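You operate a simulated robot arm through the tools that you are given. There is no shell and no other tool. Be economical: measure what you need, move in short steps, check, and stop when the job is done.

Carry out the task below with a simulated two-armed robot. There is one attempt and no reset: what you move stays moved.

JOB
Ready the yellow scale for testing: hang it up, fold its blue cloth, fetch the orange log folder.
Fine: peg marked test; cloth in half, it stays on the counter; folder from the files drawer on to the teal mat, drawer shut again.

The check looks at the end state, three seconds after you hand in, the way a careful person would. Anything else that was tipped, shoved, dropped, spilled or broken makes it a failure. Flat cloth is picked up by pressing the open fingertips on it (5 to 10 N) and closing them slowly along it; thin cloth reads only 2 to 8 mm in the jaws.

ROBOT AND FRAMES
Two 7-joint arms with two-finger parallel grippers on one trunk, on a base that drives. Base frame: it is fixed to the floor where the robot stands at the start and does not move with it; the origin is under the middle of the robot, x ahead of it, y to its left, z up. Readings come in mm, rad, newtons and seconds.
The left shoulder is at the start at [50, 177, 1179], the right one opposite. Places, roughly: bar of the peg marked test [600, -500, 1200]; drawer marked files [500, 400, 600]; top of the teal mat [500, 0, 900]; top of the long grey counter [600, 400, 900]. Payload 3.43 kg a hand.
Tool frame (each hand has its own): the origin (TCP) lies between the finger pads and is the grasp point; the fingertips stand 34 mm ahead of it; z points along the fingers, y is the line along which they close. Largest opening 128 mm; finger width 24, thickness 12; the body of the gripper, 48 by 130 mm, starts 96 mm behind the TCP.
Orientation is that of the tool frame in the base frame, as a unit quaternion [x, y, z, w]. With the fingers straight down and closing along the base's y, the tool's x points along the base's -x, its y along +y and its z along -z.

CONTROLS
- The arms move only by the tool apply_moves. It takes "left_moves", "right_moves" or both (then of equal length, played together; a hand with none holds still); each is a list of rows, each a list of 7 numbers: the shift along the base's x, y, z in mm, then the turn, a rotation vector about the base's x, y, z in rad, then the opening, from 0 (shut) to 1 (fully open). In form: [[dx, dy, dz, rx, ry, rz, gripper], ...]. A call has 1 to 8 rows; each row shifts and turns the commanded pose from where the row before left it. Each row takes 0.2 s and may step no farther than 50 mm and 0.15 rad from the row before; otherwise, or with a gripper value out of range, the whole call is refused. Where a pose cannot be reached the arm comes as near as it can. A force on the tool above 70 N (or 10 N above the force at the start of the call, whichever is more), or a blocked arm, ends the call early, and 0.2 s more pass. The fingers move at their own pace (about 108 mm/s each) and stop on an object; they squeeze with about 39 N. The grip force told is the motor's: it shows also when the fingers shut on nothing. Time passes only in rows, and 0.2 s behind the last, so rows that do not move let the fingers close. The reply holds the time, the measured pose of the TCP, the force on the tool along the base axes, the opening and the grip force, in the units named above and with some noise.
- Cameras (640 x 400 px; columns grow to the right, rows downward): "scene" is now at [129.9, -4.6, 1304.8]; the picture's right is [-0.09, -1.00, 0.00], its down [-0.89, 0.08, -0.45] and it looks along [0.45, -0.04, -0.89] (base axes); focal length 214 px, centre (320, 200). "left" rides on the left gripper at [76, 11, -160] in its tool frame; the picture's right is [-0.15, 0.99, 0.00], its down [-0.88, -0.13, -0.46] and it looks along [-0.45, -0.07, 0.89] (tool axes); focal length 234 px, centre (320, 200). "right" rides on the right gripper at [76, -11, -160] in its tool frame; the picture's right is [0.15, 0.99, 0.00], its down [-0.88, 0.13, -0.46] and it looks along [-0.45, 0.07, 0.89] (tool axes); focal length 234 px, centre (320, 200). There is no depth. A picture from a camera that has moved, and an enlarged one, comes with that camera's place and axes in the base frame and with its lens.
- grab_frame(camera): a new picture of that camera. The clock stands still meanwhile.
- raise_lower(by): slides the trunk up (or, below 0, down) by that many mm; the arms and the scene camera ride with it, the base frame stays. It gives what a move gives, with no picture.
- base_move(legs): drives the robot by 1 to 6 legs, each [ahead, turn to the left] in mm and rad, along the robot's own axes; the way and the turn of a leg run together, so that a leg with both is an arc; at most 1500 mm and 3.142 rad a leg. The arms and the cameras ride along, it lands a little off, and it stops where it bumps. It gives what a move gives.
- aim_head(pan, tilt): turns the head with the scene camera to pan (to the left, within 1.396 rad either way) and tilt (down, from -0.506 to 1.204), counted from straight ahead of the robot. It gives what a move gives.
- close_up(camera, box): a new picture of the part [left, top, right, bottom] of that camera's present view, enlarged. The clock stands still meanwhile.
- job_done(): hands the job in; it is judged then, once.

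Go step by step. Nothing tells you exact positions but the pictures and the camera data: compare them with the known pose of the tool, close in by small moves and look again before you grip or let go. The budget is 120 turns and 100 pictures, counting those below and the enlarged ones. Unless the task says otherwise, let go and move clear before handing in, and close with one line.

The tools are called after "Request:" by a JSON object that holds its "name" and its "arguments". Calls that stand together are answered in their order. apply_moves: Moves the arms, as the interface text tells. Its arguments: {"type":"object","properties":{"left_moves":{"type":"array","items":{"type":"array","items":{"type":"number"}}},"right_moves":{"type":"array","items":{"type":"array","items":{"type":"number"}}}},"required":[]} The other tools are called the same way: raise_lower (by) slides the trunk up or down; base_move (legs) drives the base; aim_head (pan, tilt) turns the head that bears the scene camera; grab_frame (camera) takes a picture; close_up (camera, box) takes an enlarged picture of a part of a camera's view; job_done () hands the job in.

At the start:

```text
clock: 0.0
left_ee_pos: [416.3, 144.7, 999.7]
left_tool_rot: [0.0, 1.0, -0.001, 0.0]
left_force: [0.0, 0.2, -0.1]
left_finger_gap: 127.9
left_grip_force: 0.1
right_ee_pos: [443.9, -163.7, 1000.4]
right_tool_rot: [0.001, 1.0, 0.0, -0.001]
right_force: [1.0, -0.9, -0.7]
right_finger_gap: 128.2
right_grip_force: 0.1
trunk travel left (down, up): [-350.0, 51.0]
robot x, y, heading: [-4.9, 0.8, -0.005]
head pan, tilt: [-0.093, 1.103]
```

scene: 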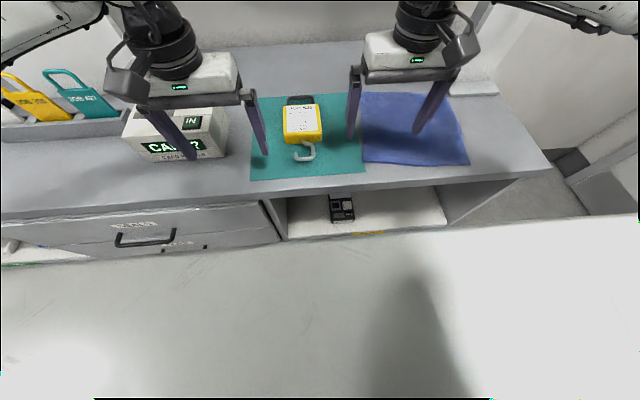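
right: 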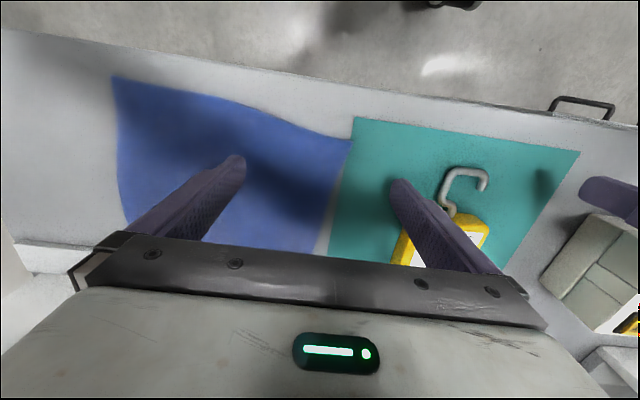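
left: 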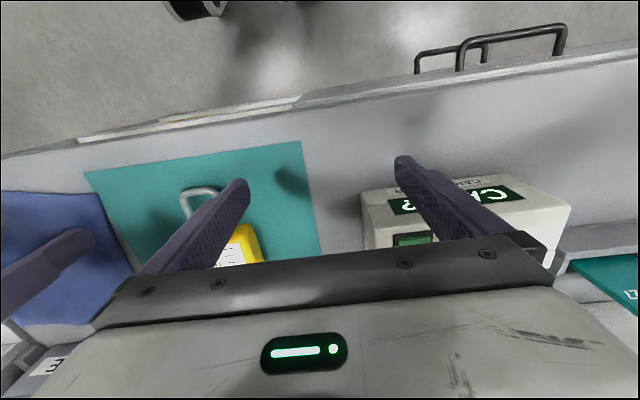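

I see the yellow scale with its hook on the teal mat, the blue cloth to its right, and the drawers at the lower left. I'll look around for the pegs and the drawer labels first.

Request:
{"name": "aim_head", "arguments": {"pan": -0.7, "tilt": 0.3}}

Request:
{"name": "grab_frame", "arguments": {"camera": "scene"}}

Request:
{"name": "aim_head", "arguments": {"pan": 0.5, "tilt": 0.8}}

Request:
{"name": "grab_frame", "arguments": {"camera": "scene"}}

```text
clock: 1.1
left_ee_pos: [415.7, 143.8, 1000.9]
left_tool_rot: [0.0, 1.0, -0.001, 0.0]
left_force: [0.0, -0.2, -0.2]
left_finger_gap: 128.1
left_grip_force: 0.1
right_ee_pos: [442.4, -164.0, 1000.3]
right_tool_rot: [0.001, 1.0, 0.0, 0.0]
right_force: [-0.3, -0.6, 0.8]
right_finger_gap: 128.0
right_grip_force: 0.0
trunk travel left (down, up): [-350.0, 51.0]
robot x, y, heading: [0.5, -1.3, -0.001]
head pan, tilt: [-0.7, 0.3]
```

```text
96 pictures are left
camera scene: at [138.8, -58.9, 1371.0], right [-0.64, -0.77, 0.0], down [-0.23, 0.19, -0.96], along [0.73, -0.61, -0.3], focal length 214 px, centre (320, 200)
```

scene: 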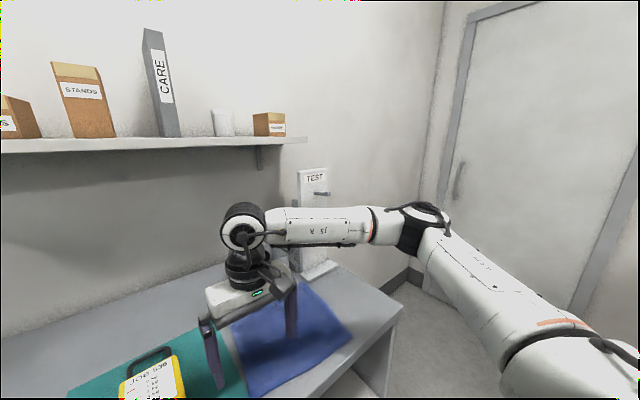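

```text
clock: 2.5
left_ee_pos: [416.6, 145.5, 999.9]
left_tool_rot: [-0.001, 1.0, -0.001, 0.0]
left_force: [0.9, 0.0, -0.3]
left_finger_gap: 128.0
left_grip_force: 0.0
right_ee_pos: [441.8, -164.0, 1000.0]
right_tool_rot: [0.001, 1.0, 0.001, -0.001]
right_force: [-0.7, -0.1, -0.3]
right_finger_gap: 128.1
right_grip_force: 0.1
trunk travel left (down, up): [-350.0, 51.0]
robot x, y, heading: [-2.2, -2.2, -0.0]
head pan, tilt: [0.499, 0.799]
```

```text
95 pictures are left
camera scene: at [138.2, 39.8, 1326.8], right [0.48, -0.88, 0.0], down [-0.63, -0.34, -0.7], along [0.61, 0.33, -0.72], focal length 214 px, centre (320, 200)
```

scene: 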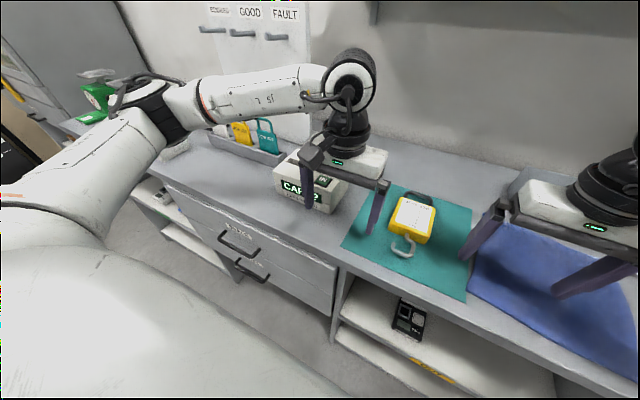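

The test peg is on the right end of the wall, other pegs are on the left, and there are two drawers. I'll zoom in to read the labels.

Request:
{"name": "close_up", "arguments": {"camera": "scene", "box": [160, 100, 480, 300]}}

Request:
{"name": "close_up", "arguments": {"camera": "scene", "box": [370, 180, 450, 270]}}

Request:
{"name": "aim_head", "arguments": {"pan": -0.7, "tilt": 0.3}}

Request:
{"name": "close_up", "arguments": {"camera": "scene", "box": [270, 150, 370, 212]}}

```text
2.00 times, centred on (320, 200) of scene
camera zoom: at [138.2, 39.8, 1326.8], right [0.48, -0.88, 0.0], down [-0.63, -0.34, -0.7], along [0.61, 0.33, -0.72], focal length 429 px, centre (320, 200)
```

zoom: 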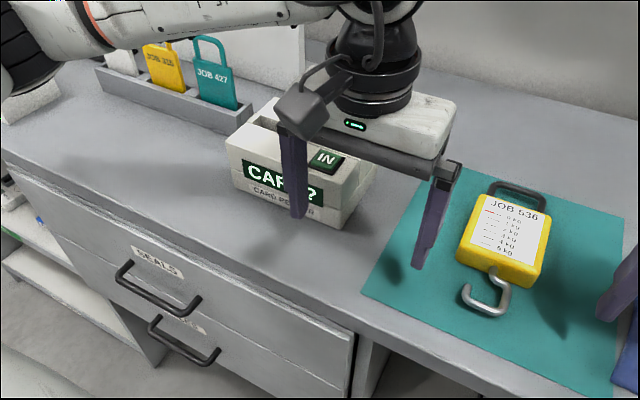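

```text
4.44 times, centred on (410, 225) of scene
camera zoom: at [138.2, 39.8, 1326.8], right [0.48, -0.88, 0.0], down [-0.63, -0.34, -0.7], along [0.61, 0.33, -0.72], focal length 953 px, centre (-80, 89)
```

zoom: 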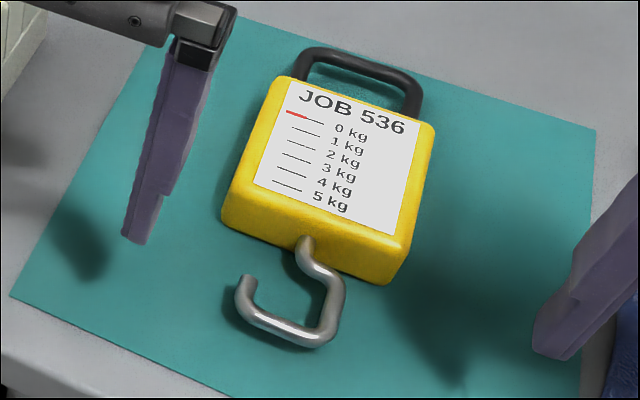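

```text
clock: 3.9
left_ee_pos: [416.3, 144.6, 1000.3]
left_tool_rot: [0.0, 1.0, -0.001, 0.0]
left_force: [0.4, -0.1, 1.1]
left_finger_gap: 127.8
left_grip_force: 0.1
right_ee_pos: [443.1, -164.7, 1000.2]
right_tool_rot: [0.001, 1.0, 0.0, 0.0]
right_force: [0.1, -0.7, 0.5]
right_finger_gap: 127.8
right_grip_force: 0.0
trunk travel left (down, up): [-350.0, 51.0]
robot x, y, heading: [-0.1, 2.6, 0.009]
head pan, tilt: [-0.7, 0.3]
```

```text
6.40 times, centred on (320, 181) of scene
camera zoom: at [138.8, -58.9, 1371.1], right [-0.64, -0.77, 0.0], down [-0.23, 0.19, -0.96], along [0.73, -0.61, -0.3], focal length 1373 px, centre (320, 322)
```

zoom: 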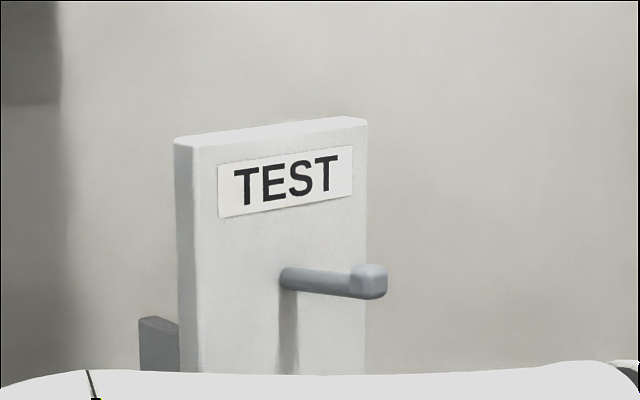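

The scale on the mat (JOB 536) lies with its black handle pointing away from me, at about (521, 0, 925). I'll move the left hand clear and bring the right hand over the scale to look.

Request:
{"name": "apply_moves", "arguments": {"left_moves": [[0, 45, 20, 0, 0, 0, 1], [0, 45, 20, 0, 0, 0, 1], [0, 30, 20, 0, 0, 0, 1], [0, 0, 0, 0, 0, 0, 1]], "right_moves": [[0, 20, 40, 0, 0, 0, 1], [10, 45, 20, 0, 0, 0, 1], [10, 45, 0, 0, 0, 0, 1], [10, 45, 0, 0, 0, 0, 1]]}}

Request:
{"name": "grab_frame", "arguments": {"camera": "right"}}

Request:
{"name": "aim_head", "arguments": {"pan": -0.1, "tilt": 0.9}}

Request:
{"name": "grab_frame", "arguments": {"camera": "scene"}}

```text
refused: row 2 steps farther than a row can; nothing moved
```

```text
91 pictures are left
camera right: at [366.5, -175.0, 1160.9], right [-0.15, 0.99, 0.0], down [0.88, 0.13, 0.46], along [0.45, 0.07, -0.89], focal length 234 px, centre (320, 200)
```

right: 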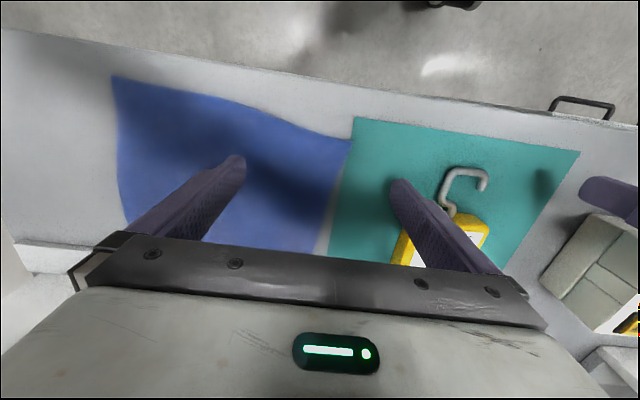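

```text
clock: 4.9
left_ee_pos: [416.2, 145.3, 998.5]
left_tool_rot: [0.001, 1.0, -0.001, 0.0]
left_force: [-0.1, -0.1, 0.0]
left_finger_gap: 128.0
left_grip_force: 0.1
right_ee_pos: [443.1, -163.8, 999.9]
right_tool_rot: [0.0, 1.0, 0.0, -0.001]
right_force: [0.3, -0.8, 0.6]
right_finger_gap: 128.2
right_grip_force: 0.0
trunk travel left (down, up): [-350.0, 51.0]
robot x, y, heading: [-1.2, -1.9, 0.002]
head pan, tilt: [-0.099, 0.901]
```

```text
90 pictures are left
camera scene: at [142.4, -6.4, 1318.9], right [-0.1, -0.99, 0.0], down [-0.78, 0.08, -0.62], along [0.62, -0.06, -0.78], focal length 214 px, centre (320, 200)
```

scene: 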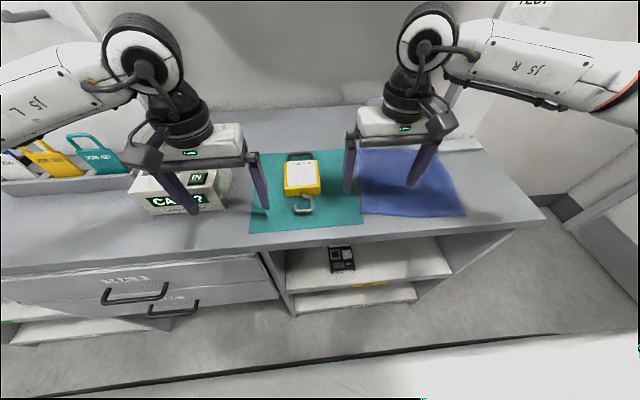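

Row step was too large; redoing with smaller steps.

Request:
{"name": "apply_moves", "arguments": {"left_moves": [[0, 40, 20, 0, 0, 0, 1], [0, 40, 20, 0, 0, 0, 1], [0, 40, 20, 0, 0, 0, 1], [0, 0, 0, 0, 0, 0, 1], [0, 0, 0, 0, 0, 0, 1]], "right_moves": [[0, 20, 40, 0, 0, 0, 1], [5, 40, 20, 0, 0, 0, 1], [10, 40, 0, 0, 0, 0, 1], [10, 40, 0, 0, 0, 0, 1], [0, 20, 0, 0, 0, 0, 1]]}}

Request:
{"name": "grab_frame", "arguments": {"camera": "right"}}

```text
clock: 6.1
left_ee_pos: [415.5, 265.3, 1058.7]
left_tool_rot: [0.0, 1.0, -0.001, -0.001]
left_force: [0.2, 0.1, -0.4]
left_finger_gap: 127.9
left_grip_force: 0.0
right_ee_pos: [467.7, -4.4, 1057.9]
right_tool_rot: [0.001, 1.0, -0.001, 0.0]
right_force: [-0.7, 0.0, 0.6]
right_finger_gap: 127.9
right_grip_force: 0.0
trunk travel left (down, up): [-350.0, 51.0]
robot x, y, heading: [0.5, 0.7, -0.001]
head pan, tilt: [-0.099, 0.901]
```

```text
89 pictures are left
camera right: at [391.3, -14.7, 1219.7], right [-0.14, 0.99, 0.0], down [0.88, 0.13, 0.46], along [0.45, 0.07, -0.89], focal length 234 px, centre (320, 200)
```

right: 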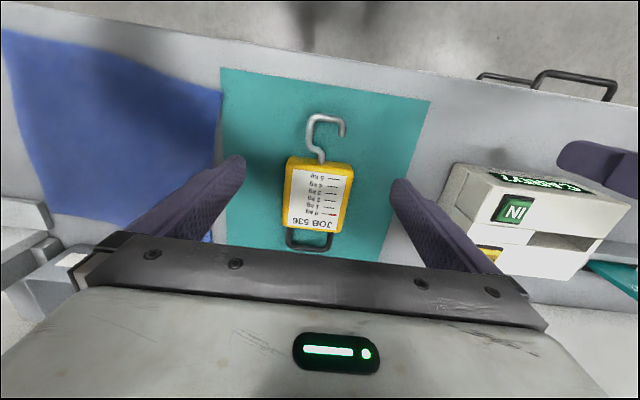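

The scale body is about 83 wide and 104 long, centred near (537, 3), aligned with the axes, with the handle loop reaching x≈643. I'll move above it and descend.

Request:
{"name": "apply_moves", "arguments": {"right_moves": [[35, 4, 0, 0, 0, 0, 1], [35, 4, 0, 0, 0, 0, 1], [0, 0, -40, 0, 0, 0, 1], [0, 0, -25, 0, 0, 0, 1], [0, 0, 0, 0, 0, 0, 1]]}}

Request:
{"name": "grab_frame", "arguments": {"camera": "right"}}

Request:
{"name": "grab_frame", "arguments": {"camera": "scene"}}

```text
clock: 7.3
left_ee_pos: [416.6, 265.2, 1060.0]
left_tool_rot: [0.001, 1.0, 0.0, 0.0]
left_force: [0.4, -0.2, -0.4]
left_finger_gap: 127.9
left_grip_force: 0.0
right_ee_pos: [538.0, 2.1, 995.6]
right_tool_rot: [0.001, 1.0, 0.0, 0.001]
right_force: [-0.2, -0.7, 0.2]
right_finger_gap: 128.2
right_grip_force: 0.1
trunk travel left (down, up): [-350.0, 51.0]
robot x, y, heading: [1.0, -1.4, -0.001]
head pan, tilt: [-0.099, 0.901]
```

```text
88 pictures are left
camera right: at [461.2, -8.9, 1155.7], right [-0.15, 0.99, 0.0], down [0.88, 0.13, 0.46], along [0.45, 0.07, -0.89], focal length 234 px, centre (320, 200)
```

right: 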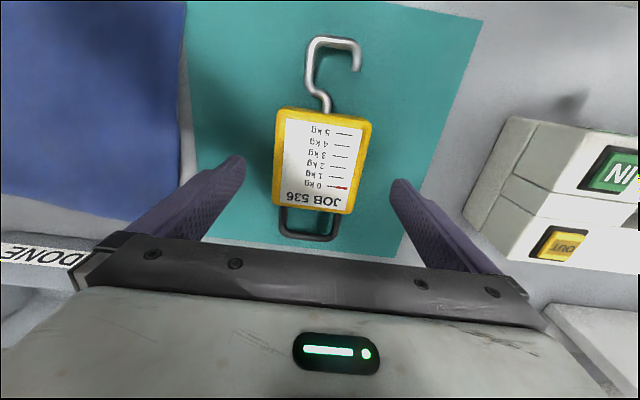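

```text
87 pictures are left
camera scene: at [142.4, -6.3, 1318.9], right [-0.1, -1.0, 0.0], down [-0.78, 0.08, -0.62], along [0.62, -0.06, -0.78], focal length 214 px, centre (320, 200)
```

scene: 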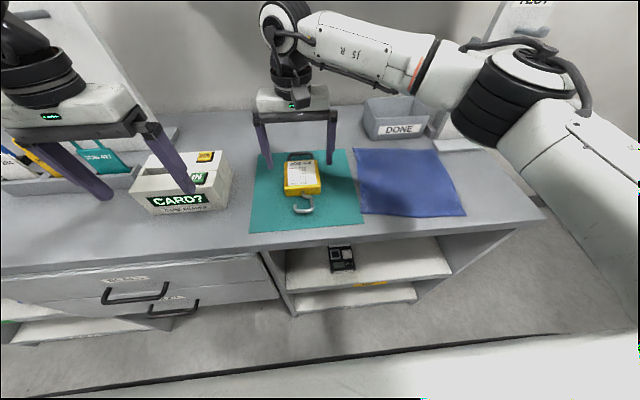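

The scale is centred between the fingers at (537, 2). Descending and gripping.

Request:
{"name": "apply_moves", "arguments": {"right_moves": [[0, 0, -30, 0, 0, 0, 1], [0, 0, -15, 0, 0, 0, 1], [0, 0, -8, 0, 0, 0, 1], [0, 0, 0, 0, 0, 0, 0.6], [0, 0, 0, 0, 0, 0, 0.3], [0, 0, 0, 0, 0, 0, 0.3]]}}

Request:
{"name": "grab_frame", "arguments": {"camera": "right"}}

```text
clock: 8.7
left_ee_pos: [416.0, 264.7, 1059.6]
left_tool_rot: [0.001, 1.0, 0.0, 0.0]
left_force: [0.6, -0.2, 0.4]
left_finger_gap: 128.1
left_grip_force: 0.0
right_ee_pos: [538.1, 2.6, 942.0]
right_tool_rot: [0.002, 1.0, 0.0, 0.001]
right_force: [1.2, -0.9, -0.9]
right_finger_gap: 89.4
right_grip_force: 39.6
trunk travel left (down, up): [-350.0, 51.0]
robot x, y, heading: [-1.2, -2.5, 0.002]
head pan, tilt: [-0.099, 0.901]
```

```text
86 pictures are left
camera right: at [461.5, -7.7, 1102.7], right [-0.14, 0.99, 0.0], down [0.88, 0.13, 0.46], along [0.45, 0.07, -0.89], focal length 234 px, centre (320, 200)
```

right: 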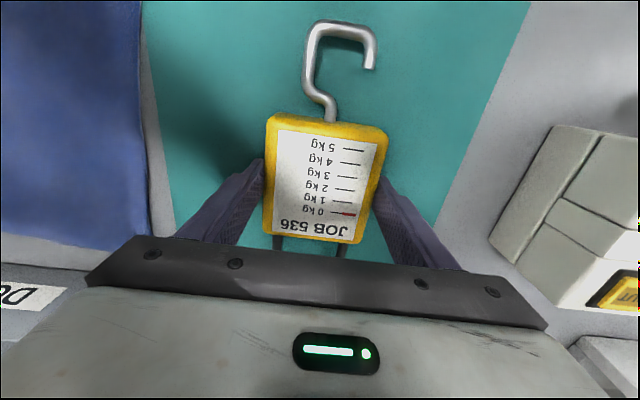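

Gripped at 89 mm. Lifting clear, then rotating the gripper to point ahead while moving back and right.

Request:
{"name": "apply_moves", "arguments": {"right_moves": [[0, 0, 30, 0, 0, 0, 0.3], [0, 0, 45, 0, 0, 0, 0.3], [0, 0, 45, 0, 0, 0, 0.3], [-15, -25, 35, 0, -0.14, 0, 0.3], [-15, -30, 20, 0, -0.14, 0, 0.3], [-15, -30, 0, 0, -0.14, 0, 0.3], [-15, -30, 0, 0, -0.14, 0, 0.3], [0, 0, 0, 0, 0, 0, 0.3]]}}

Request:
{"name": "apply_moves", "arguments": {"right_moves": [[-15, -30, 0, 0, -0.14, 0, 0.3], [-15, -30, 0, 0, -0.14, 0, 0.3], [-10, -30, 0, 0, -0.14, 0, 0.3], [-10, -30, 0, 0, -0.14, 0, 0.3], [0, -30, 0, 0, -0.14, 0, 0.3], [0, -30, 0, 0, -0.14, 0, 0.3], [0, -30, 0, 0, -0.1708, 0, 0.3]]}}

Request:
{"name": "aim_head", "arguments": {"pan": -0.7, "tilt": 0.4}}

Request:
{"name": "grab_frame", "arguments": {"camera": "scene"}}

```text
clock: 10.5
left_ee_pos: [415.7, 264.6, 1059.9]
left_tool_rot: [0.0, 1.0, -0.001, 0.0]
left_force: [-0.2, 0.6, 0.1]
left_finger_gap: 128.1
left_grip_force: 0.0
right_ee_pos: [476.5, -111.8, 1117.8]
right_tool_rot: [0.001, 0.961, 0.0, 0.277]
right_force: [0.6, 0.4, -3.1]
right_finger_gap: 89.3
right_grip_force: 38.9
trunk travel left (down, up): [-350.0, 51.0]
robot x, y, heading: [0.2, -0.5, 0.003]
head pan, tilt: [-0.099, 0.901]
```

```text
refused: row 7 steps farther than a row can; nothing moved
```

```text
clock: 11.5
left_ee_pos: [416.1, 265.0, 1060.0]
left_tool_rot: [0.0, 1.0, 0.001, 0.0]
left_force: [-0.2, 0.4, 0.0]
left_finger_gap: 128.2
left_grip_force: 0.1
right_ee_pos: [477.0, -112.1, 1117.3]
right_tool_rot: [0.001, 0.961, 0.001, 0.277]
right_force: [0.5, 0.2, -3.1]
right_finger_gap: 89.4
right_grip_force: 38.6
trunk travel left (down, up): [-350.0, 51.0]
robot x, y, heading: [0.2, 0.2, -0.006]
head pan, tilt: [-0.7, 0.4]
```

```text
85 pictures are left
camera scene: at [138.5, -58.5, 1361.8], right [-0.64, -0.77, 0.0], down [-0.3, 0.25, -0.92], along [0.7, -0.59, -0.39], focal length 214 px, centre (320, 200)
```

scene: 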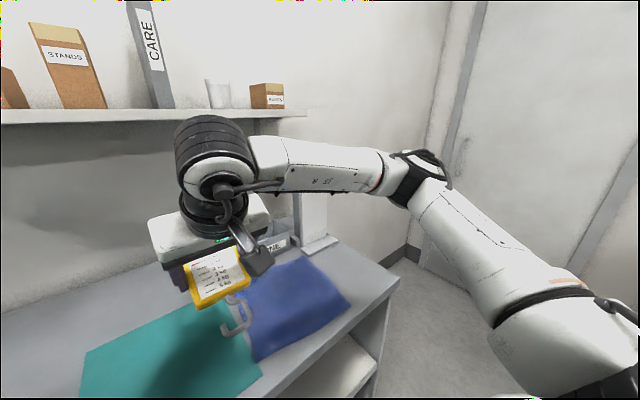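

The rotation is going the right way. Continuing it with legal steps.

Request:
{"name": "apply_moves", "arguments": {"right_moves": [[-15, -20, 0, 0, -0.1444, 0, 0.3], [-15, -20, 0, 0, -0.1444, 0, 0.3], [-15, -20, 0, 0, -0.1444, 0, 0.3], [-15, -20, 0, 0, -0.1444, 0, 0.3], [-15, -20, 0, 0, -0.1444, 0, 0.3], [-15, -20, 0, 0, -0.1444, 0, 0.3], [0, -20, 0, 0, -0.1444, 0, 0.3], [0, 0, 0, 0, 0, 0, 0.3]]}}

Request:
{"name": "grab_frame", "arguments": {"camera": "scene"}}

Request:
{"name": "grab_frame", "arguments": {"camera": "right"}}

```text
clock: 13.3
left_ee_pos: [416.1, 265.0, 1060.2]
left_tool_rot: [0.0, 1.0, 0.0, 0.0]
left_force: [0.8, 0.4, 0.0]
left_finger_gap: 128.3
left_grip_force: 0.1
right_ee_pos: [501.0, -183.8, 1142.2]
right_tool_rot: [-0.004, 0.778, 0.004, 0.628]
right_force: [-0.1, 0.4, -3.5]
right_finger_gap: 89.5
right_grip_force: 39.1
right hand out of reach, approached as far as the arm can: row 3, 4, 5, 6, 7
trunk travel left (down, up): [-350.0, 51.0]
robot x, y, heading: [-0.7, 1.3, 0.0]
head pan, tilt: [-0.7, 0.4]
```

```text
84 pictures are left
camera scene: at [138.4, -58.4, 1361.8], right [-0.64, -0.76, 0.0], down [-0.3, 0.25, -0.92], along [0.7, -0.59, -0.39], focal length 214 px, centre (320, 200)
```

scene: 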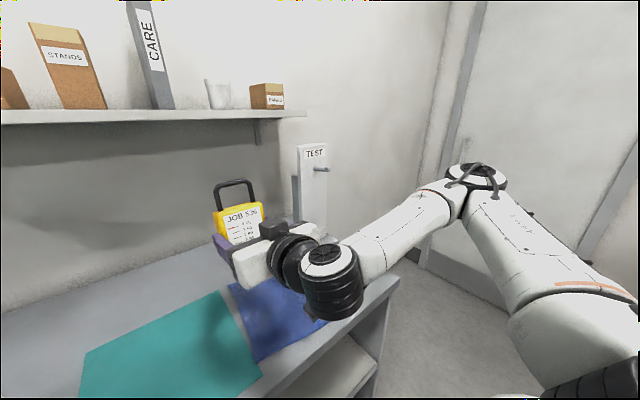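

```text
83 pictures are left
camera right: at [328.5, -194.5, 1102.3], right [-0.04, 0.99, -0.14], down [-0.26, 0.13, 0.96], along [0.96, 0.08, 0.25], focal length 234 px, centre (320, 200)
```

right: 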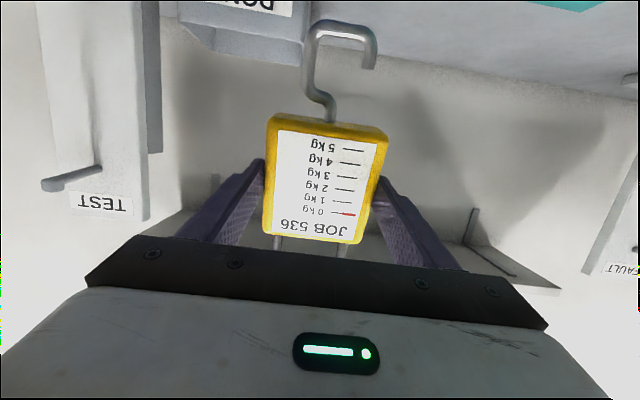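

Triangulating from both cameras, the peg bar runs from about (665, -480, 1187) to the tip (605, -481, 1195), along x. I'll move the hand right and observe how the command behaves after the reach limit.

Request:
{"name": "apply_moves", "arguments": {"right_moves": [[10, -48, 0, 0, 0, 0, 0.3], [10, -48, 0, 0, 0, 0, 0.3], [10, -48, 0, 0, 0, 0, 0.3], [10, -48, 0, 0, 0, 0, 0.3], [0, 0, 0, 0, 0, 0, 0.3]]}}

```text
clock: 14.5
left_ee_pos: [415.8, 265.5, 1059.0]
left_tool_rot: [0.001, 1.0, -0.001, 0.0]
left_force: [-0.3, 0.2, -0.5]
left_finger_gap: 128.1
left_grip_force: 0.1
right_ee_pos: [542.7, -374.2, 1141.5]
right_tool_rot: [-0.003, 0.778, 0.003, 0.628]
right_force: [-0.3, -0.5, -2.6]
right_finger_gap: 89.5
right_grip_force: 39.1
trunk travel left (down, up): [-350.0, 51.0]
robot x, y, heading: [1.2, 1.2, 0.0]
head pan, tilt: [-0.7, 0.4]
```

The commanded pose resets to the measured one. Now finishing the rotation and lining up in front of the peg.

Request:
{"name": "apply_moves", "arguments": {"right_moves": [[-10, -40, -10, 0, -0.107, 0, 0.3], [-10, -40, -10, 0, -0.106, 0, 0.3], [0, -27, -6, 0, 0, 0, 0.3], [0, 0, 0, 0, 0, 0, 0.3]]}}

Request:
{"name": "grab_frame", "arguments": {"camera": "scene"}}

Request:
{"name": "grab_frame", "arguments": {"camera": "right"}}

```text
clock: 15.5
left_ee_pos: [416.0, 265.1, 1059.7]
left_tool_rot: [0.001, 1.0, 0.0, 0.0]
left_force: [-0.5, -0.6, 0.5]
left_finger_gap: 128.0
left_grip_force: 0.1
right_ee_pos: [520.1, -485.0, 1122.5]
right_tool_rot: [0.0, 0.723, -0.019, 0.69]
right_force: [0.1, -0.4, -4.0]
right_finger_gap: 89.5
right_grip_force: 39.5
right hand out of reach, approached as far as the arm can: row 1
trunk travel left (down, up): [-350.0, 51.0]
robot x, y, heading: [4.0, -0.7, -0.001]
head pan, tilt: [-0.7, 0.4]
```

```text
82 pictures are left
camera scene: at [138.5, -59.2, 1361.7], right [-0.64, -0.76, 0.0], down [-0.3, 0.25, -0.92], along [0.7, -0.59, -0.39], focal length 214 px, centre (320, 200)
```

scene: 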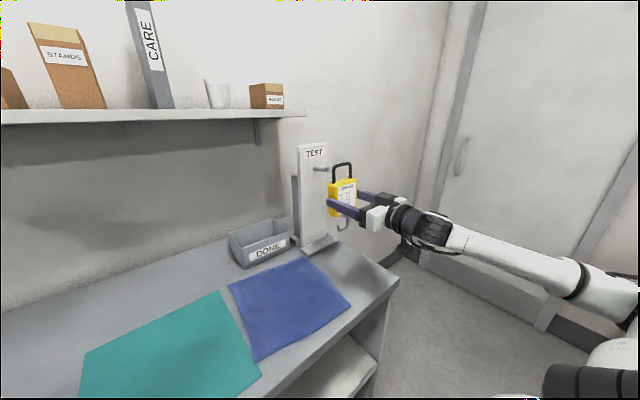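

```text
81 pictures are left
camera right: at [355.1, -493.2, 1056.7], right [0.02, 0.98, -0.17], down [-0.41, 0.17, 0.9], along [0.91, 0.05, 0.41], focal length 234 px, centre (320, 200)
```

right: 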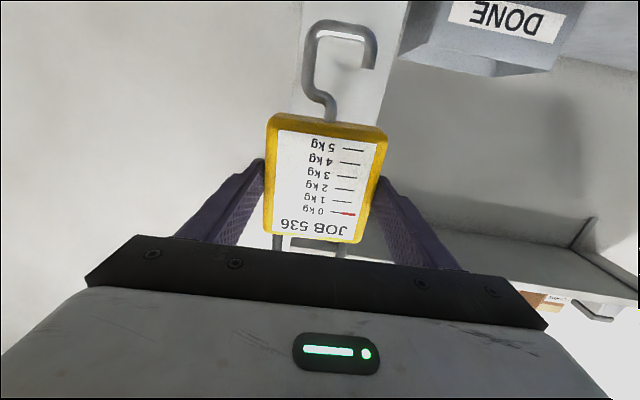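

Request:
{"name": "apply_moves", "arguments": {"right_moves": [[10, 2, -4, 0.027, -0.046, 0.027, 0.3], [10, 2, -4, 0, 0, 0, 0.3], [0, 0, 0, 0, 0, 0, 0.3]]}}

Request:
{"name": "close_up", "arguments": {"camera": "scene", "box": [280, 135, 400, 210]}}

Request:
{"name": "close_up", "arguments": {"camera": "right", "box": [230, 180, 410, 280]}}

```text
clock: 16.3
left_ee_pos: [416.7, 266.1, 1060.5]
left_tool_rot: [0.0, 1.0, 0.0, 0.001]
left_force: [-0.4, -0.7, 0.2]
left_finger_gap: 128.2
left_grip_force: 0.0
right_ee_pos: [538.6, -482.2, 1118.2]
right_tool_rot: [0.001, 0.709, -0.002, 0.705]
right_force: [-0.4, -0.5, -2.9]
right_finger_gap: 89.5
right_grip_force: 38.9
trunk travel left (down, up): [-350.0, 51.0]
robot x, y, heading: [2.4, 0.8, -0.001]
head pan, tilt: [-0.7, 0.4]
```

```text
5.33 times, centred on (340, 172) of scene
camera zoom: at [138.4, -58.8, 1361.8], right [-0.64, -0.76, 0.0], down [-0.3, 0.25, -0.92], along [0.7, -0.59, -0.39], focal length 1144 px, centre (213, 347)
```

zoom: 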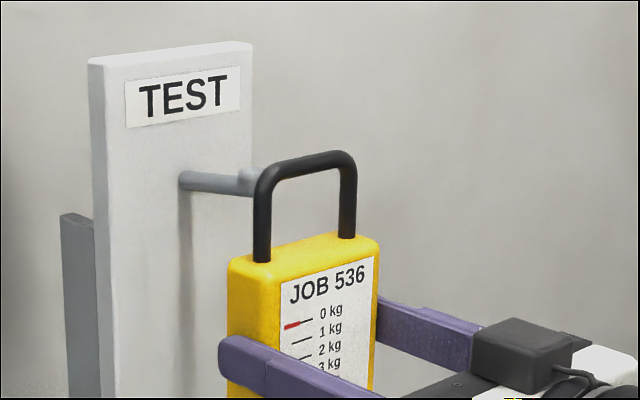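

```text
3.56 times, centred on (320, 230) of right
camera zoom: at [378.0, -491.9, 1042.4], right [0.0, 0.99, -0.15], down [-0.45, 0.13, 0.88], along [0.89, 0.07, 0.45], focal length 833 px, centre (320, 93)
```

zoom: 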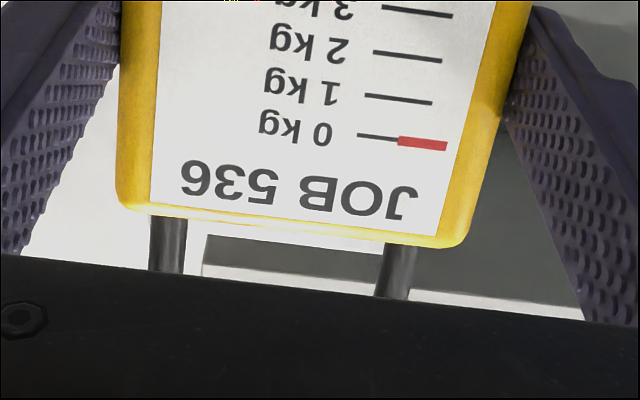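

The loop is centred at y≈-481 and about 8 mm lower than the peg tip. I'll raise it 8 mm and slide it on.

Request:
{"name": "apply_moves", "arguments": {"right_moves": [[0, 1, 8, 0, 0, 0, 0.3], [20, 0, 0, 0, 0, 0, 0.3], [20, 0, 0, 0, 0, 0, 0.3], [0, 0, 0, 0, 0, 0, 0.3]]}}

Request:
{"name": "close_up", "arguments": {"camera": "scene", "box": [280, 135, 400, 210]}}

```text
clock: 17.3
left_ee_pos: [415.8, 264.4, 1060.6]
left_tool_rot: [0.0, 1.0, 0.0, 0.0]
left_force: [0.0, -0.6, 0.5]
left_finger_gap: 128.1
left_grip_force: 0.1
right_ee_pos: [557.9, -491.4, 1137.0]
right_tool_rot: [0.001, 0.709, -0.001, 0.705]
right_force: [-1.5, 0.8, -5.9]
right_finger_gap: 89.7
right_grip_force: 39.2
right hand out of reach, approached as far as the arm can: row 2, 3
trunk travel left (down, up): [-350.0, 51.0]
robot x, y, heading: [-2.4, 2.9, -0.0]
head pan, tilt: [-0.7, 0.4]
```

```text
5.33 times, centred on (340, 172) of scene
camera zoom: at [138.7, -58.8, 1361.7], right [-0.64, -0.76, 0.0], down [-0.3, 0.25, -0.92], along [0.7, -0.59, -0.39], focal length 1144 px, centre (213, 347)
```

zoom: 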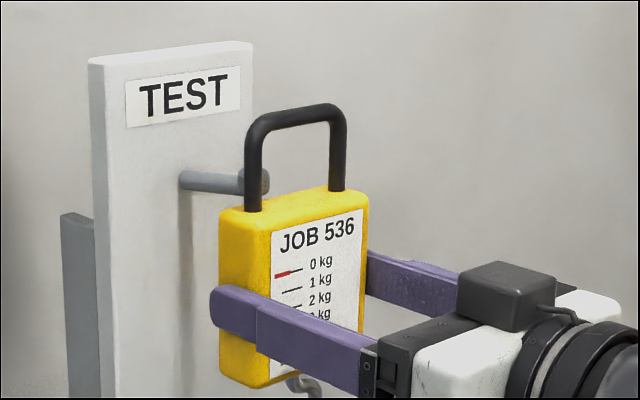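

The arm is near full stretch, so I need to bring the base about 80 mm ahead. First I back both hands off, with the right one to the side of the peg.

Request:
{"name": "apply_moves", "arguments": {"right_moves": [[-30, 0, -8, 0, 0, 0, 0.3], [-10, 45, 0, 0, 0, 0, 0.3], [0, 45, 0, 0, 0, 0, 0.3], [0, 20, 0, 0, 0, 0, 0.3], [0, 0, 0, 0, 0, 0, 0.3]], "left_moves": [[-40, 0, 0, 0, 0, 0, 1], [-40, 0, 0, 0, 0, 0, 1], [0, 0, 0, 0, 0, 0, 1], [0, 0, 0, 0, 0, 0, 1], [0, 0, 0, 0, 0, 0, 1]]}}

Request:
{"name": "base_move", "arguments": {"legs": [[80, 0]]}}

Request:
{"name": "grab_frame", "arguments": {"camera": "scene"}}

```text
clock: 18.5
left_ee_pos: [336.2, 265.5, 1059.5]
left_tool_rot: [0.0, 1.0, 0.0, 0.001]
left_force: [0.1, 0.6, -0.5]
left_finger_gap: 127.7
left_grip_force: 0.0
right_ee_pos: [495.7, -399.4, 1145.3]
right_tool_rot: [0.0, 0.708, 0.0, 0.706]
right_force: [0.6, -0.2, -3.0]
right_finger_gap: 89.4
right_grip_force: 39.2
right hand out of reach, approached as far as the arm can: row 3, 4
trunk travel left (down, up): [-350.0, 51.0]
robot x, y, heading: [2.0, -0.2, 0.001]
head pan, tilt: [-0.7, 0.4]
```

```text
clock: 19.6
left_ee_pos: [416.5, 265.0, 1059.2]
left_tool_rot: [0.0, 1.0, -0.001, 0.0]
left_force: [-0.1, -0.1, -0.4]
left_finger_gap: 127.8
left_grip_force: 0.0
right_ee_pos: [577.3, -399.8, 1144.4]
right_tool_rot: [-0.001, 0.709, 0.001, 0.705]
right_force: [0.0, -0.8, -2.9]
right_finger_gap: 89.5
right_grip_force: 39.1
trunk travel left (down, up): [-350.0, 51.0]
robot x, y, heading: [76.3, 1.3, 0.001]
head pan, tilt: [-0.7, 0.4]
```

```text
77 pictures are left
camera scene: at [218.7, -58.6, 1361.7], right [-0.64, -0.77, 0.0], down [-0.3, 0.25, -0.92], along [0.7, -0.59, -0.39], focal length 214 px, centre (320, 200)
```

scene: 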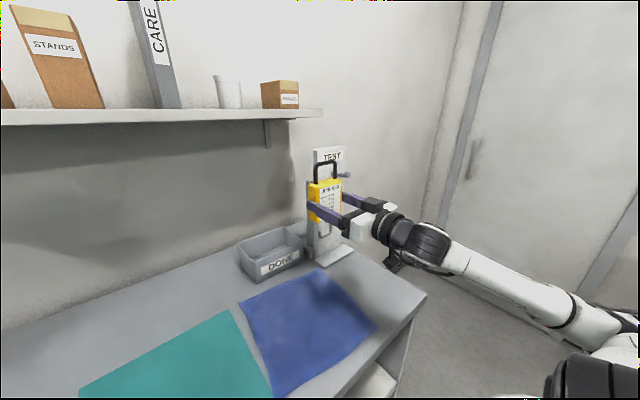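

The robot moved as wanted. The arm keeps favouring a higher hand relative to the shoulder, so I'll lower the trunk 50 mm (raising the left hand first), then line up again.

Request:
{"name": "apply_moves", "arguments": {"left_moves": [[0, 0, 40, 0, 0, 0, 1], [0, 0, 30, 0, 0, 0, 1], [0, 0, 0, 0, 0, 0, 1]]}}

Request:
{"name": "raise_lower", "arguments": {"by": -50}}

Request:
{"name": "apply_moves", "arguments": {"right_moves": [[-20, 0, 15, 0, 0, 0, 0.3], [-15, 0, 16, 0, 0, 0, 0.3], [0, -40, 0, 0, 0, 0, 0.3], [0, -40, 0, 0, 0, 0, 0.3], [0, 0, 0, 0, 0, 0, 0.3]]}}

Request:
{"name": "close_up", "arguments": {"camera": "scene", "box": [280, 105, 420, 193]}}

```text
clock: 20.4
left_ee_pos: [415.8, 265.9, 1129.1]
left_tool_rot: [0.0, 1.0, 0.0, 0.001]
left_force: [0.1, 0.8, -0.8]
left_finger_gap: 128.0
left_grip_force: 0.1
right_ee_pos: [576.7, -398.3, 1144.4]
right_tool_rot: [-0.001, 0.709, 0.0, 0.706]
right_force: [0.7, 0.5, -3.3]
right_finger_gap: 89.5
right_grip_force: 38.8
trunk travel left (down, up): [-350.0, 51.0]
robot x, y, heading: [83.1, 0.4, 0.0]
head pan, tilt: [-0.7, 0.4]
```

```text
clock: 21.3
left_ee_pos: [415.4, 265.6, 1078.4]
left_tool_rot: [0.0, 1.0, 0.001, 0.0]
left_force: [-0.4, -0.7, -0.1]
left_finger_gap: 128.4
left_grip_force: 0.0
right_ee_pos: [576.4, -400.2, 1094.1]
right_tool_rot: [-0.001, 0.708, 0.0, 0.706]
right_force: [-0.4, -0.4, -2.9]
right_finger_gap: 89.5
right_grip_force: 39.3
trunk travel left (down, up): [-300.0, 101.0]
robot x, y, heading: [80.3, 3.4, 0.002]
head pan, tilt: [-0.7, 0.4]
```

```text
clock: 22.5
left_ee_pos: [415.9, 266.5, 1079.9]
left_tool_rot: [0.001, 1.0, 0.001, 0.0]
left_force: [0.1, -0.1, 0.4]
left_finger_gap: 127.9
left_grip_force: 0.0
right_ee_pos: [542.2, -478.9, 1126.0]
right_tool_rot: [-0.001, 0.708, 0.001, 0.706]
right_force: [0.8, 0.6, -3.0]
right_finger_gap: 89.5
right_grip_force: 38.6
trunk travel left (down, up): [-300.0, 101.0]
robot x, y, heading: [78.6, -3.0, -0.001]
head pan, tilt: [-0.7, 0.4]
```

```text
4.55 times, centred on (350, 149) of scene
camera zoom: at [217.8, -58.5, 1311.8], right [-0.64, -0.77, 0.0], down [-0.3, 0.25, -0.92], along [0.7, -0.59, -0.39], focal length 975 px, centre (184, 432)
```

zoom: 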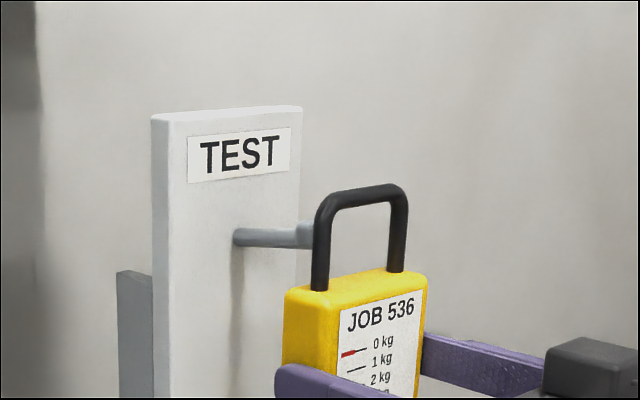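

Everything lines up: loop centre (567, -481, 1198), peg tip (609, -480, 1195). Sliding the loop over the bar.

Request:
{"name": "apply_moves", "arguments": {"right_moves": [[20, 0, -2, 0, 0, 0, 0.3], [20, 0, 0, 0, 0, 0, 0.3], [15, 0, 0, 0, 0, 0, 0.3], [15, 0, 0, 0, 0, 0, 0.3], [0, 0, 0, 0, 0, 0, 0.3]]}}

Request:
{"name": "close_up", "arguments": {"camera": "scene", "box": [280, 105, 420, 193]}}

```text
clock: 23.7
left_ee_pos: [415.9, 266.1, 1078.8]
left_tool_rot: [0.0, 1.0, 0.001, 0.0]
left_force: [0.5, 0.0, 0.4]
left_finger_gap: 127.9
left_grip_force: 0.1
right_ee_pos: [611.4, -480.2, 1124.8]
right_tool_rot: [0.0, 0.708, 0.0, 0.706]
right_force: [-0.2, 0.3, -3.7]
right_finger_gap: 89.7
right_grip_force: 39.1
trunk travel left (down, up): [-300.0, 101.0]
robot x, y, heading: [80.5, 1.1, 0.001]
head pan, tilt: [-0.7, 0.4]
```

```text
4.55 times, centred on (350, 149) of scene
camera zoom: at [217.7, -58.7, 1311.8], right [-0.64, -0.77, 0.0], down [-0.3, 0.25, -0.92], along [0.7, -0.59, -0.39], focal length 975 px, centre (184, 432)
```

zoom: 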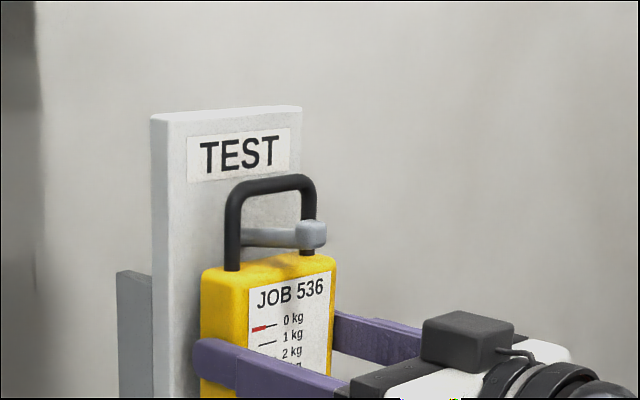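

The loop is around the bar. Now lowering gently until the bar carries it.

Request:
{"name": "apply_moves", "arguments": {"right_moves": [[0, 0, -8, 0, 0, 0, 0.3], [0, 0, -5, 0, 0, 0, 0.3], [0, 0, -4, 0, 0, 0, 0.3], [0, 0, -3, 0, 0, 0, 0.3]]}}

Request:
{"name": "close_up", "arguments": {"camera": "scene", "box": [280, 105, 420, 193]}}

```text
clock: 24.7
left_ee_pos: [415.7, 266.2, 1079.8]
left_tool_rot: [0.0, 1.0, 0.0, -0.001]
left_force: [0.5, 0.7, 0.0]
left_finger_gap: 128.0
left_grip_force: 0.1
right_ee_pos: [612.1, -479.7, 1104.1]
right_tool_rot: [-0.001, 0.708, 0.0, 0.706]
right_force: [1.1, -0.3, -2.6]
right_finger_gap: 89.6
right_grip_force: 39.0
trunk travel left (down, up): [-300.0, 101.0]
robot x, y, heading: [77.1, -0.7, 0.002]
head pan, tilt: [-0.7, 0.4]
```

```text
4.55 times, centred on (350, 149) of scene
camera zoom: at [217.8, -58.7, 1311.8], right [-0.64, -0.77, 0.0], down [-0.3, 0.25, -0.92], along [0.7, -0.59, -0.39], focal length 975 px, centre (184, 432)
```

zoom: 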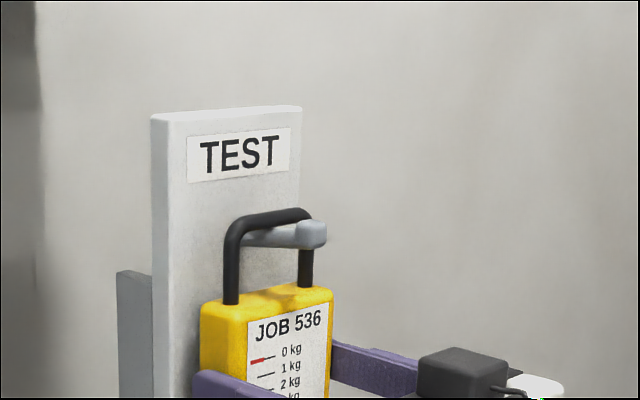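

Nearly on. A few more small steps down, watching the force.

Request:
{"name": "apply_moves", "arguments": {"right_moves": [[0, 0, -2, 0, 0, 0, 0.3], [0, 0, -2, 0, 0, 0, 0.3], [0, 0, 0, 0, 0, 0, 0.3]]}}

Request:
{"name": "apply_moves", "arguments": {"right_moves": [[0, 0, -2, 0, 0, 0, 0.3], [0, 0, 0, 0, 0, 0, 0.3]]}}

```text
clock: 25.5
left_ee_pos: [414.4, 265.7, 1079.2]
left_tool_rot: [0.0, 1.0, 0.0, 0.001]
left_force: [1.1, 0.3, 0.6]
left_finger_gap: 128.1
left_grip_force: 0.1
right_ee_pos: [612.4, -478.9, 1103.4]
right_tool_rot: [-0.001, 0.706, -0.002, 0.708]
right_force: [6.8, -3.3, 13.5]
right_finger_gap: 89.4
right_grip_force: 38.9
trunk travel left (down, up): [-300.0, 101.0]
robot x, y, heading: [81.2, -1.3, -0.002]
head pan, tilt: [-0.7, 0.4]
```

```text
clock: 26.1
left_ee_pos: [414.6, 266.4, 1079.1]
left_tool_rot: [0.0, 1.0, 0.0, 0.001]
left_force: [0.4, -0.2, -0.6]
left_finger_gap: 127.7
left_grip_force: 0.1
right_ee_pos: [611.0, -478.5, 1103.2]
right_tool_rot: [-0.002, 0.705, -0.001, 0.709]
right_force: [7.6, -4.3, 22.2]
right_finger_gap: 89.6
right_grip_force: 38.6
trunk travel left (down, up): [-300.0, 101.0]
robot x, y, heading: [79.6, 2.7, -0.004]
head pan, tilt: [-0.7, 0.4]
```

Contact: the bar carries the load. I relieve the press by 3 mm, open slowly and retreat straight back.

Request:
{"name": "apply_moves", "arguments": {"right_moves": [[0, 0, 2, 0, 0, 0, 0.3], [0, 0, 1, 0, 0, 0, 0.65], [0, 0, 0, 0, 0, 0, 0.72], [0, 0, 0, 0, 0, 0, 0.85], [0, 0, 0, 0, 0, 0, 0.97]]}}

Request:
{"name": "close_up", "arguments": {"camera": "scene", "box": [280, 105, 440, 205]}}

```text
clock: 27.3
left_ee_pos: [414.8, 264.5, 1079.0]
left_tool_rot: [0.0, 1.0, 0.0, 0.0]
left_force: [1.3, 0.5, 0.3]
left_finger_gap: 128.1
left_grip_force: 0.0
right_ee_pos: [611.8, -478.8, 1099.7]
right_tool_rot: [-0.001, 0.709, 0.0, 0.705]
right_force: [0.3, -0.4, -0.3]
right_finger_gap: 124.4
right_grip_force: 0.0
trunk travel left (down, up): [-300.0, 101.0]
robot x, y, heading: [77.2, 3.6, 0.003]
head pan, tilt: [-0.7, 0.4]
```

```text
4.00 times, centred on (360, 155) of scene
camera zoom: at [217.5, -58.4, 1311.8], right [-0.64, -0.77, 0.0], down [-0.3, 0.25, -0.92], along [0.7, -0.59, -0.39], focal length 858 px, centre (160, 380)
```

zoom: 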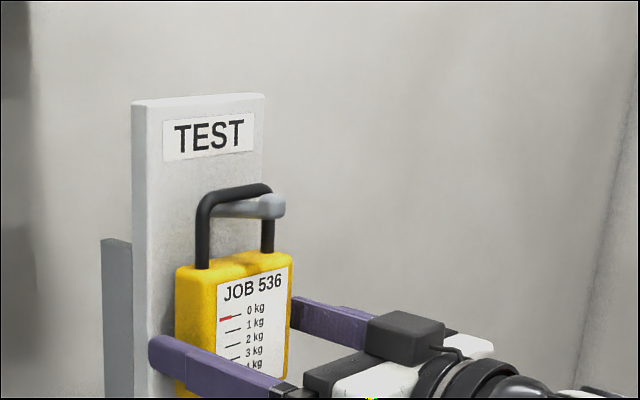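

It hangs freely. Backing straight off.

Request:
{"name": "apply_moves", "arguments": {"right_moves": [[-15, 0, 0, 0, 0, 0, 1], [-20, 0, 0, 0, 0, 0, 1], [-20, 0, 0, 0, 0, 0, 1], [-20, 0, 0, 0, 0, 0, 1], [-5, 45, 0, 0, 0, 0, 1], [0, 45, 0, 0, 0, 0, 1], [0, 0, 0, 0, 0, 0, 1]]}}

Request:
{"name": "close_up", "arguments": {"camera": "scene", "box": [240, 85, 480, 235]}}

```text
clock: 28.9
left_ee_pos: [414.4, 265.0, 1079.6]
left_tool_rot: [0.0, 1.0, -0.002, 0.001]
left_force: [-0.6, 1.0, 1.0]
left_finger_gap: 127.9
left_grip_force: 0.0
right_ee_pos: [533.1, -390.9, 1101.2]
right_tool_rot: [-0.002, 0.708, 0.001, 0.706]
right_force: [0.9, -0.4, -0.5]
right_finger_gap: 127.8
right_grip_force: 0.1
trunk travel left (down, up): [-300.0, 101.0]
robot x, y, heading: [83.0, 2.1, -0.004]
head pan, tilt: [-0.7, 0.4]
```

```text
2.67 times, centred on (360, 160) of scene
camera zoom: at [217.4, -58.5, 1311.9], right [-0.64, -0.77, 0.0], down [-0.3, 0.25, -0.92], along [0.7, -0.59, -0.39], focal length 572 px, centre (213, 307)
```

zoom: 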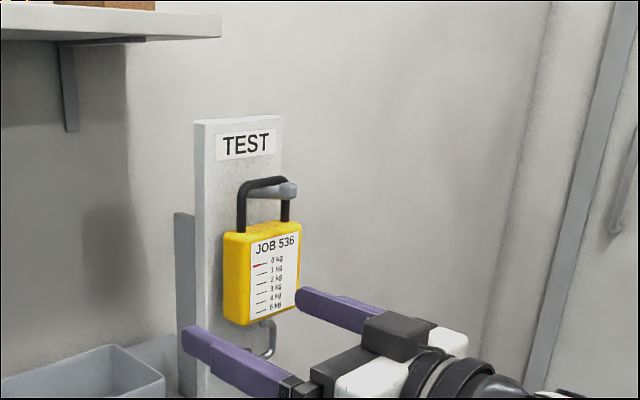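

The scale hangs on TEST. Now I turn the right hand back to pointing down and bring it over the cloth.

Request:
{"name": "apply_moves", "arguments": {"right_moves": [[0, 30, 5, 0, 0.145, 0, 1], [-5, 30, 5, 0, 0.145, 0, 1], [-5, 30, 5, 0, 0.145, 0, 1], [-5, 30, 5, 0, 0.145, 0, 1], [-5, 30, 0, 0, 0.145, 0, 1], [-5, 30, 0, 0, 0.145, 0, 1], [0, 0, 0, 0, 0.145, 0, 1], [0, 0, 0, 0, 0, 0, 1]]}}

Request:
{"name": "apply_moves", "arguments": {"right_moves": [[0, 0, 0, 0, 0.14, 0, 1], [0, 0, 0, 0, 0.14, 0, 1], [0, 0, 0, 0, 0.14, 0, 1], [0, 0, 0, 0, 0.136, 0, 1], [0, 0, 0, 0, 0, 0, 1]]}}

Request:
{"name": "aim_head", "arguments": {"pan": -0.3, "tilt": 0.9}}

Request:
{"name": "grab_frame", "arguments": {"camera": "right"}}

Request:
{"name": "grab_frame", "arguments": {"camera": "scene"}}

```text
clock: 30.7
left_ee_pos: [413.8, 265.1, 1079.4]
left_tool_rot: [0.0, 1.0, -0.001, 0.001]
left_force: [0.0, -0.1, 0.3]
left_finger_gap: 128.2
left_grip_force: 0.0
right_ee_pos: [530.0, -224.0, 1124.4]
right_tool_rot: [-0.002, 0.962, 0.001, 0.272]
right_force: [-0.8, -0.9, -0.5]
right_finger_gap: 127.9
right_grip_force: 0.0
right hand out of reach, approached as far as the arm can: row 1, 2
trunk travel left (down, up): [-300.0, 101.0]
robot x, y, heading: [80.2, 3.1, -0.003]
head pan, tilt: [-0.7, 0.4]
```

```text
clock: 31.9
left_ee_pos: [415.4, 266.6, 1079.3]
left_tool_rot: [0.0, 1.0, 0.0, 0.001]
left_force: [0.7, -0.2, 0.2]
left_finger_gap: 128.2
left_grip_force: 0.1
right_ee_pos: [528.7, -225.0, 1124.1]
right_tool_rot: [-0.001, 1.0, 0.001, -0.003]
right_force: [0.8, 0.2, -0.1]
right_finger_gap: 127.9
right_grip_force: 0.0
trunk travel left (down, up): [-300.0, 101.0]
robot x, y, heading: [77.7, -0.4, -0.002]
head pan, tilt: [-0.7, 0.4]
```

```text
clock: 32.9
left_ee_pos: [415.4, 265.8, 1078.9]
left_tool_rot: [0.0, 1.0, -0.002, 0.0]
left_force: [-0.2, -0.2, 0.8]
left_finger_gap: 127.9
left_grip_force: 0.0
right_ee_pos: [529.2, -224.5, 1123.0]
right_tool_rot: [-0.001, 1.0, 0.0, -0.001]
right_force: [0.6, 0.6, 0.4]
right_finger_gap: 128.0
right_grip_force: 0.1
trunk travel left (down, up): [-300.0, 101.0]
robot x, y, heading: [82.7, -4.3, 0.001]
head pan, tilt: [-0.3, 0.901]
```

```text
71 pictures are left
camera right: at [453.9, -235.8, 1285.2], right [-0.15, 0.99, 0.0], down [0.88, 0.13, 0.45], along [0.45, 0.07, -0.89], focal length 234 px, centre (320, 200)
```

right: 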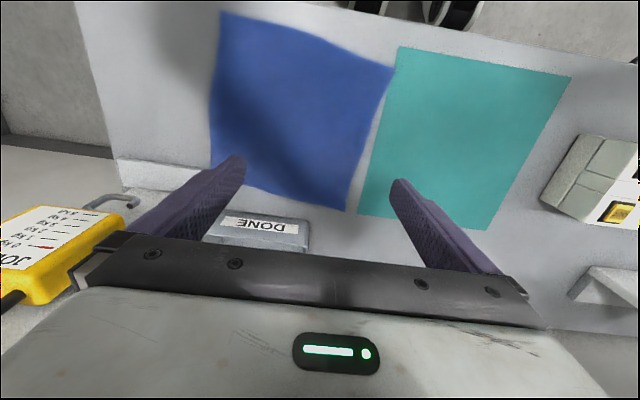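

```text
70 pictures are left
camera scene: at [218.8, -21.2, 1268.9], right [-0.3, -0.96, 0.0], down [-0.75, 0.23, -0.62], along [0.59, -0.18, -0.78], focal length 214 px, centre (320, 200)
```

scene: 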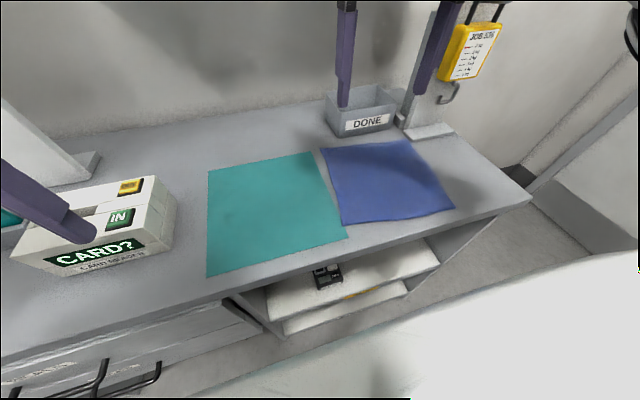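

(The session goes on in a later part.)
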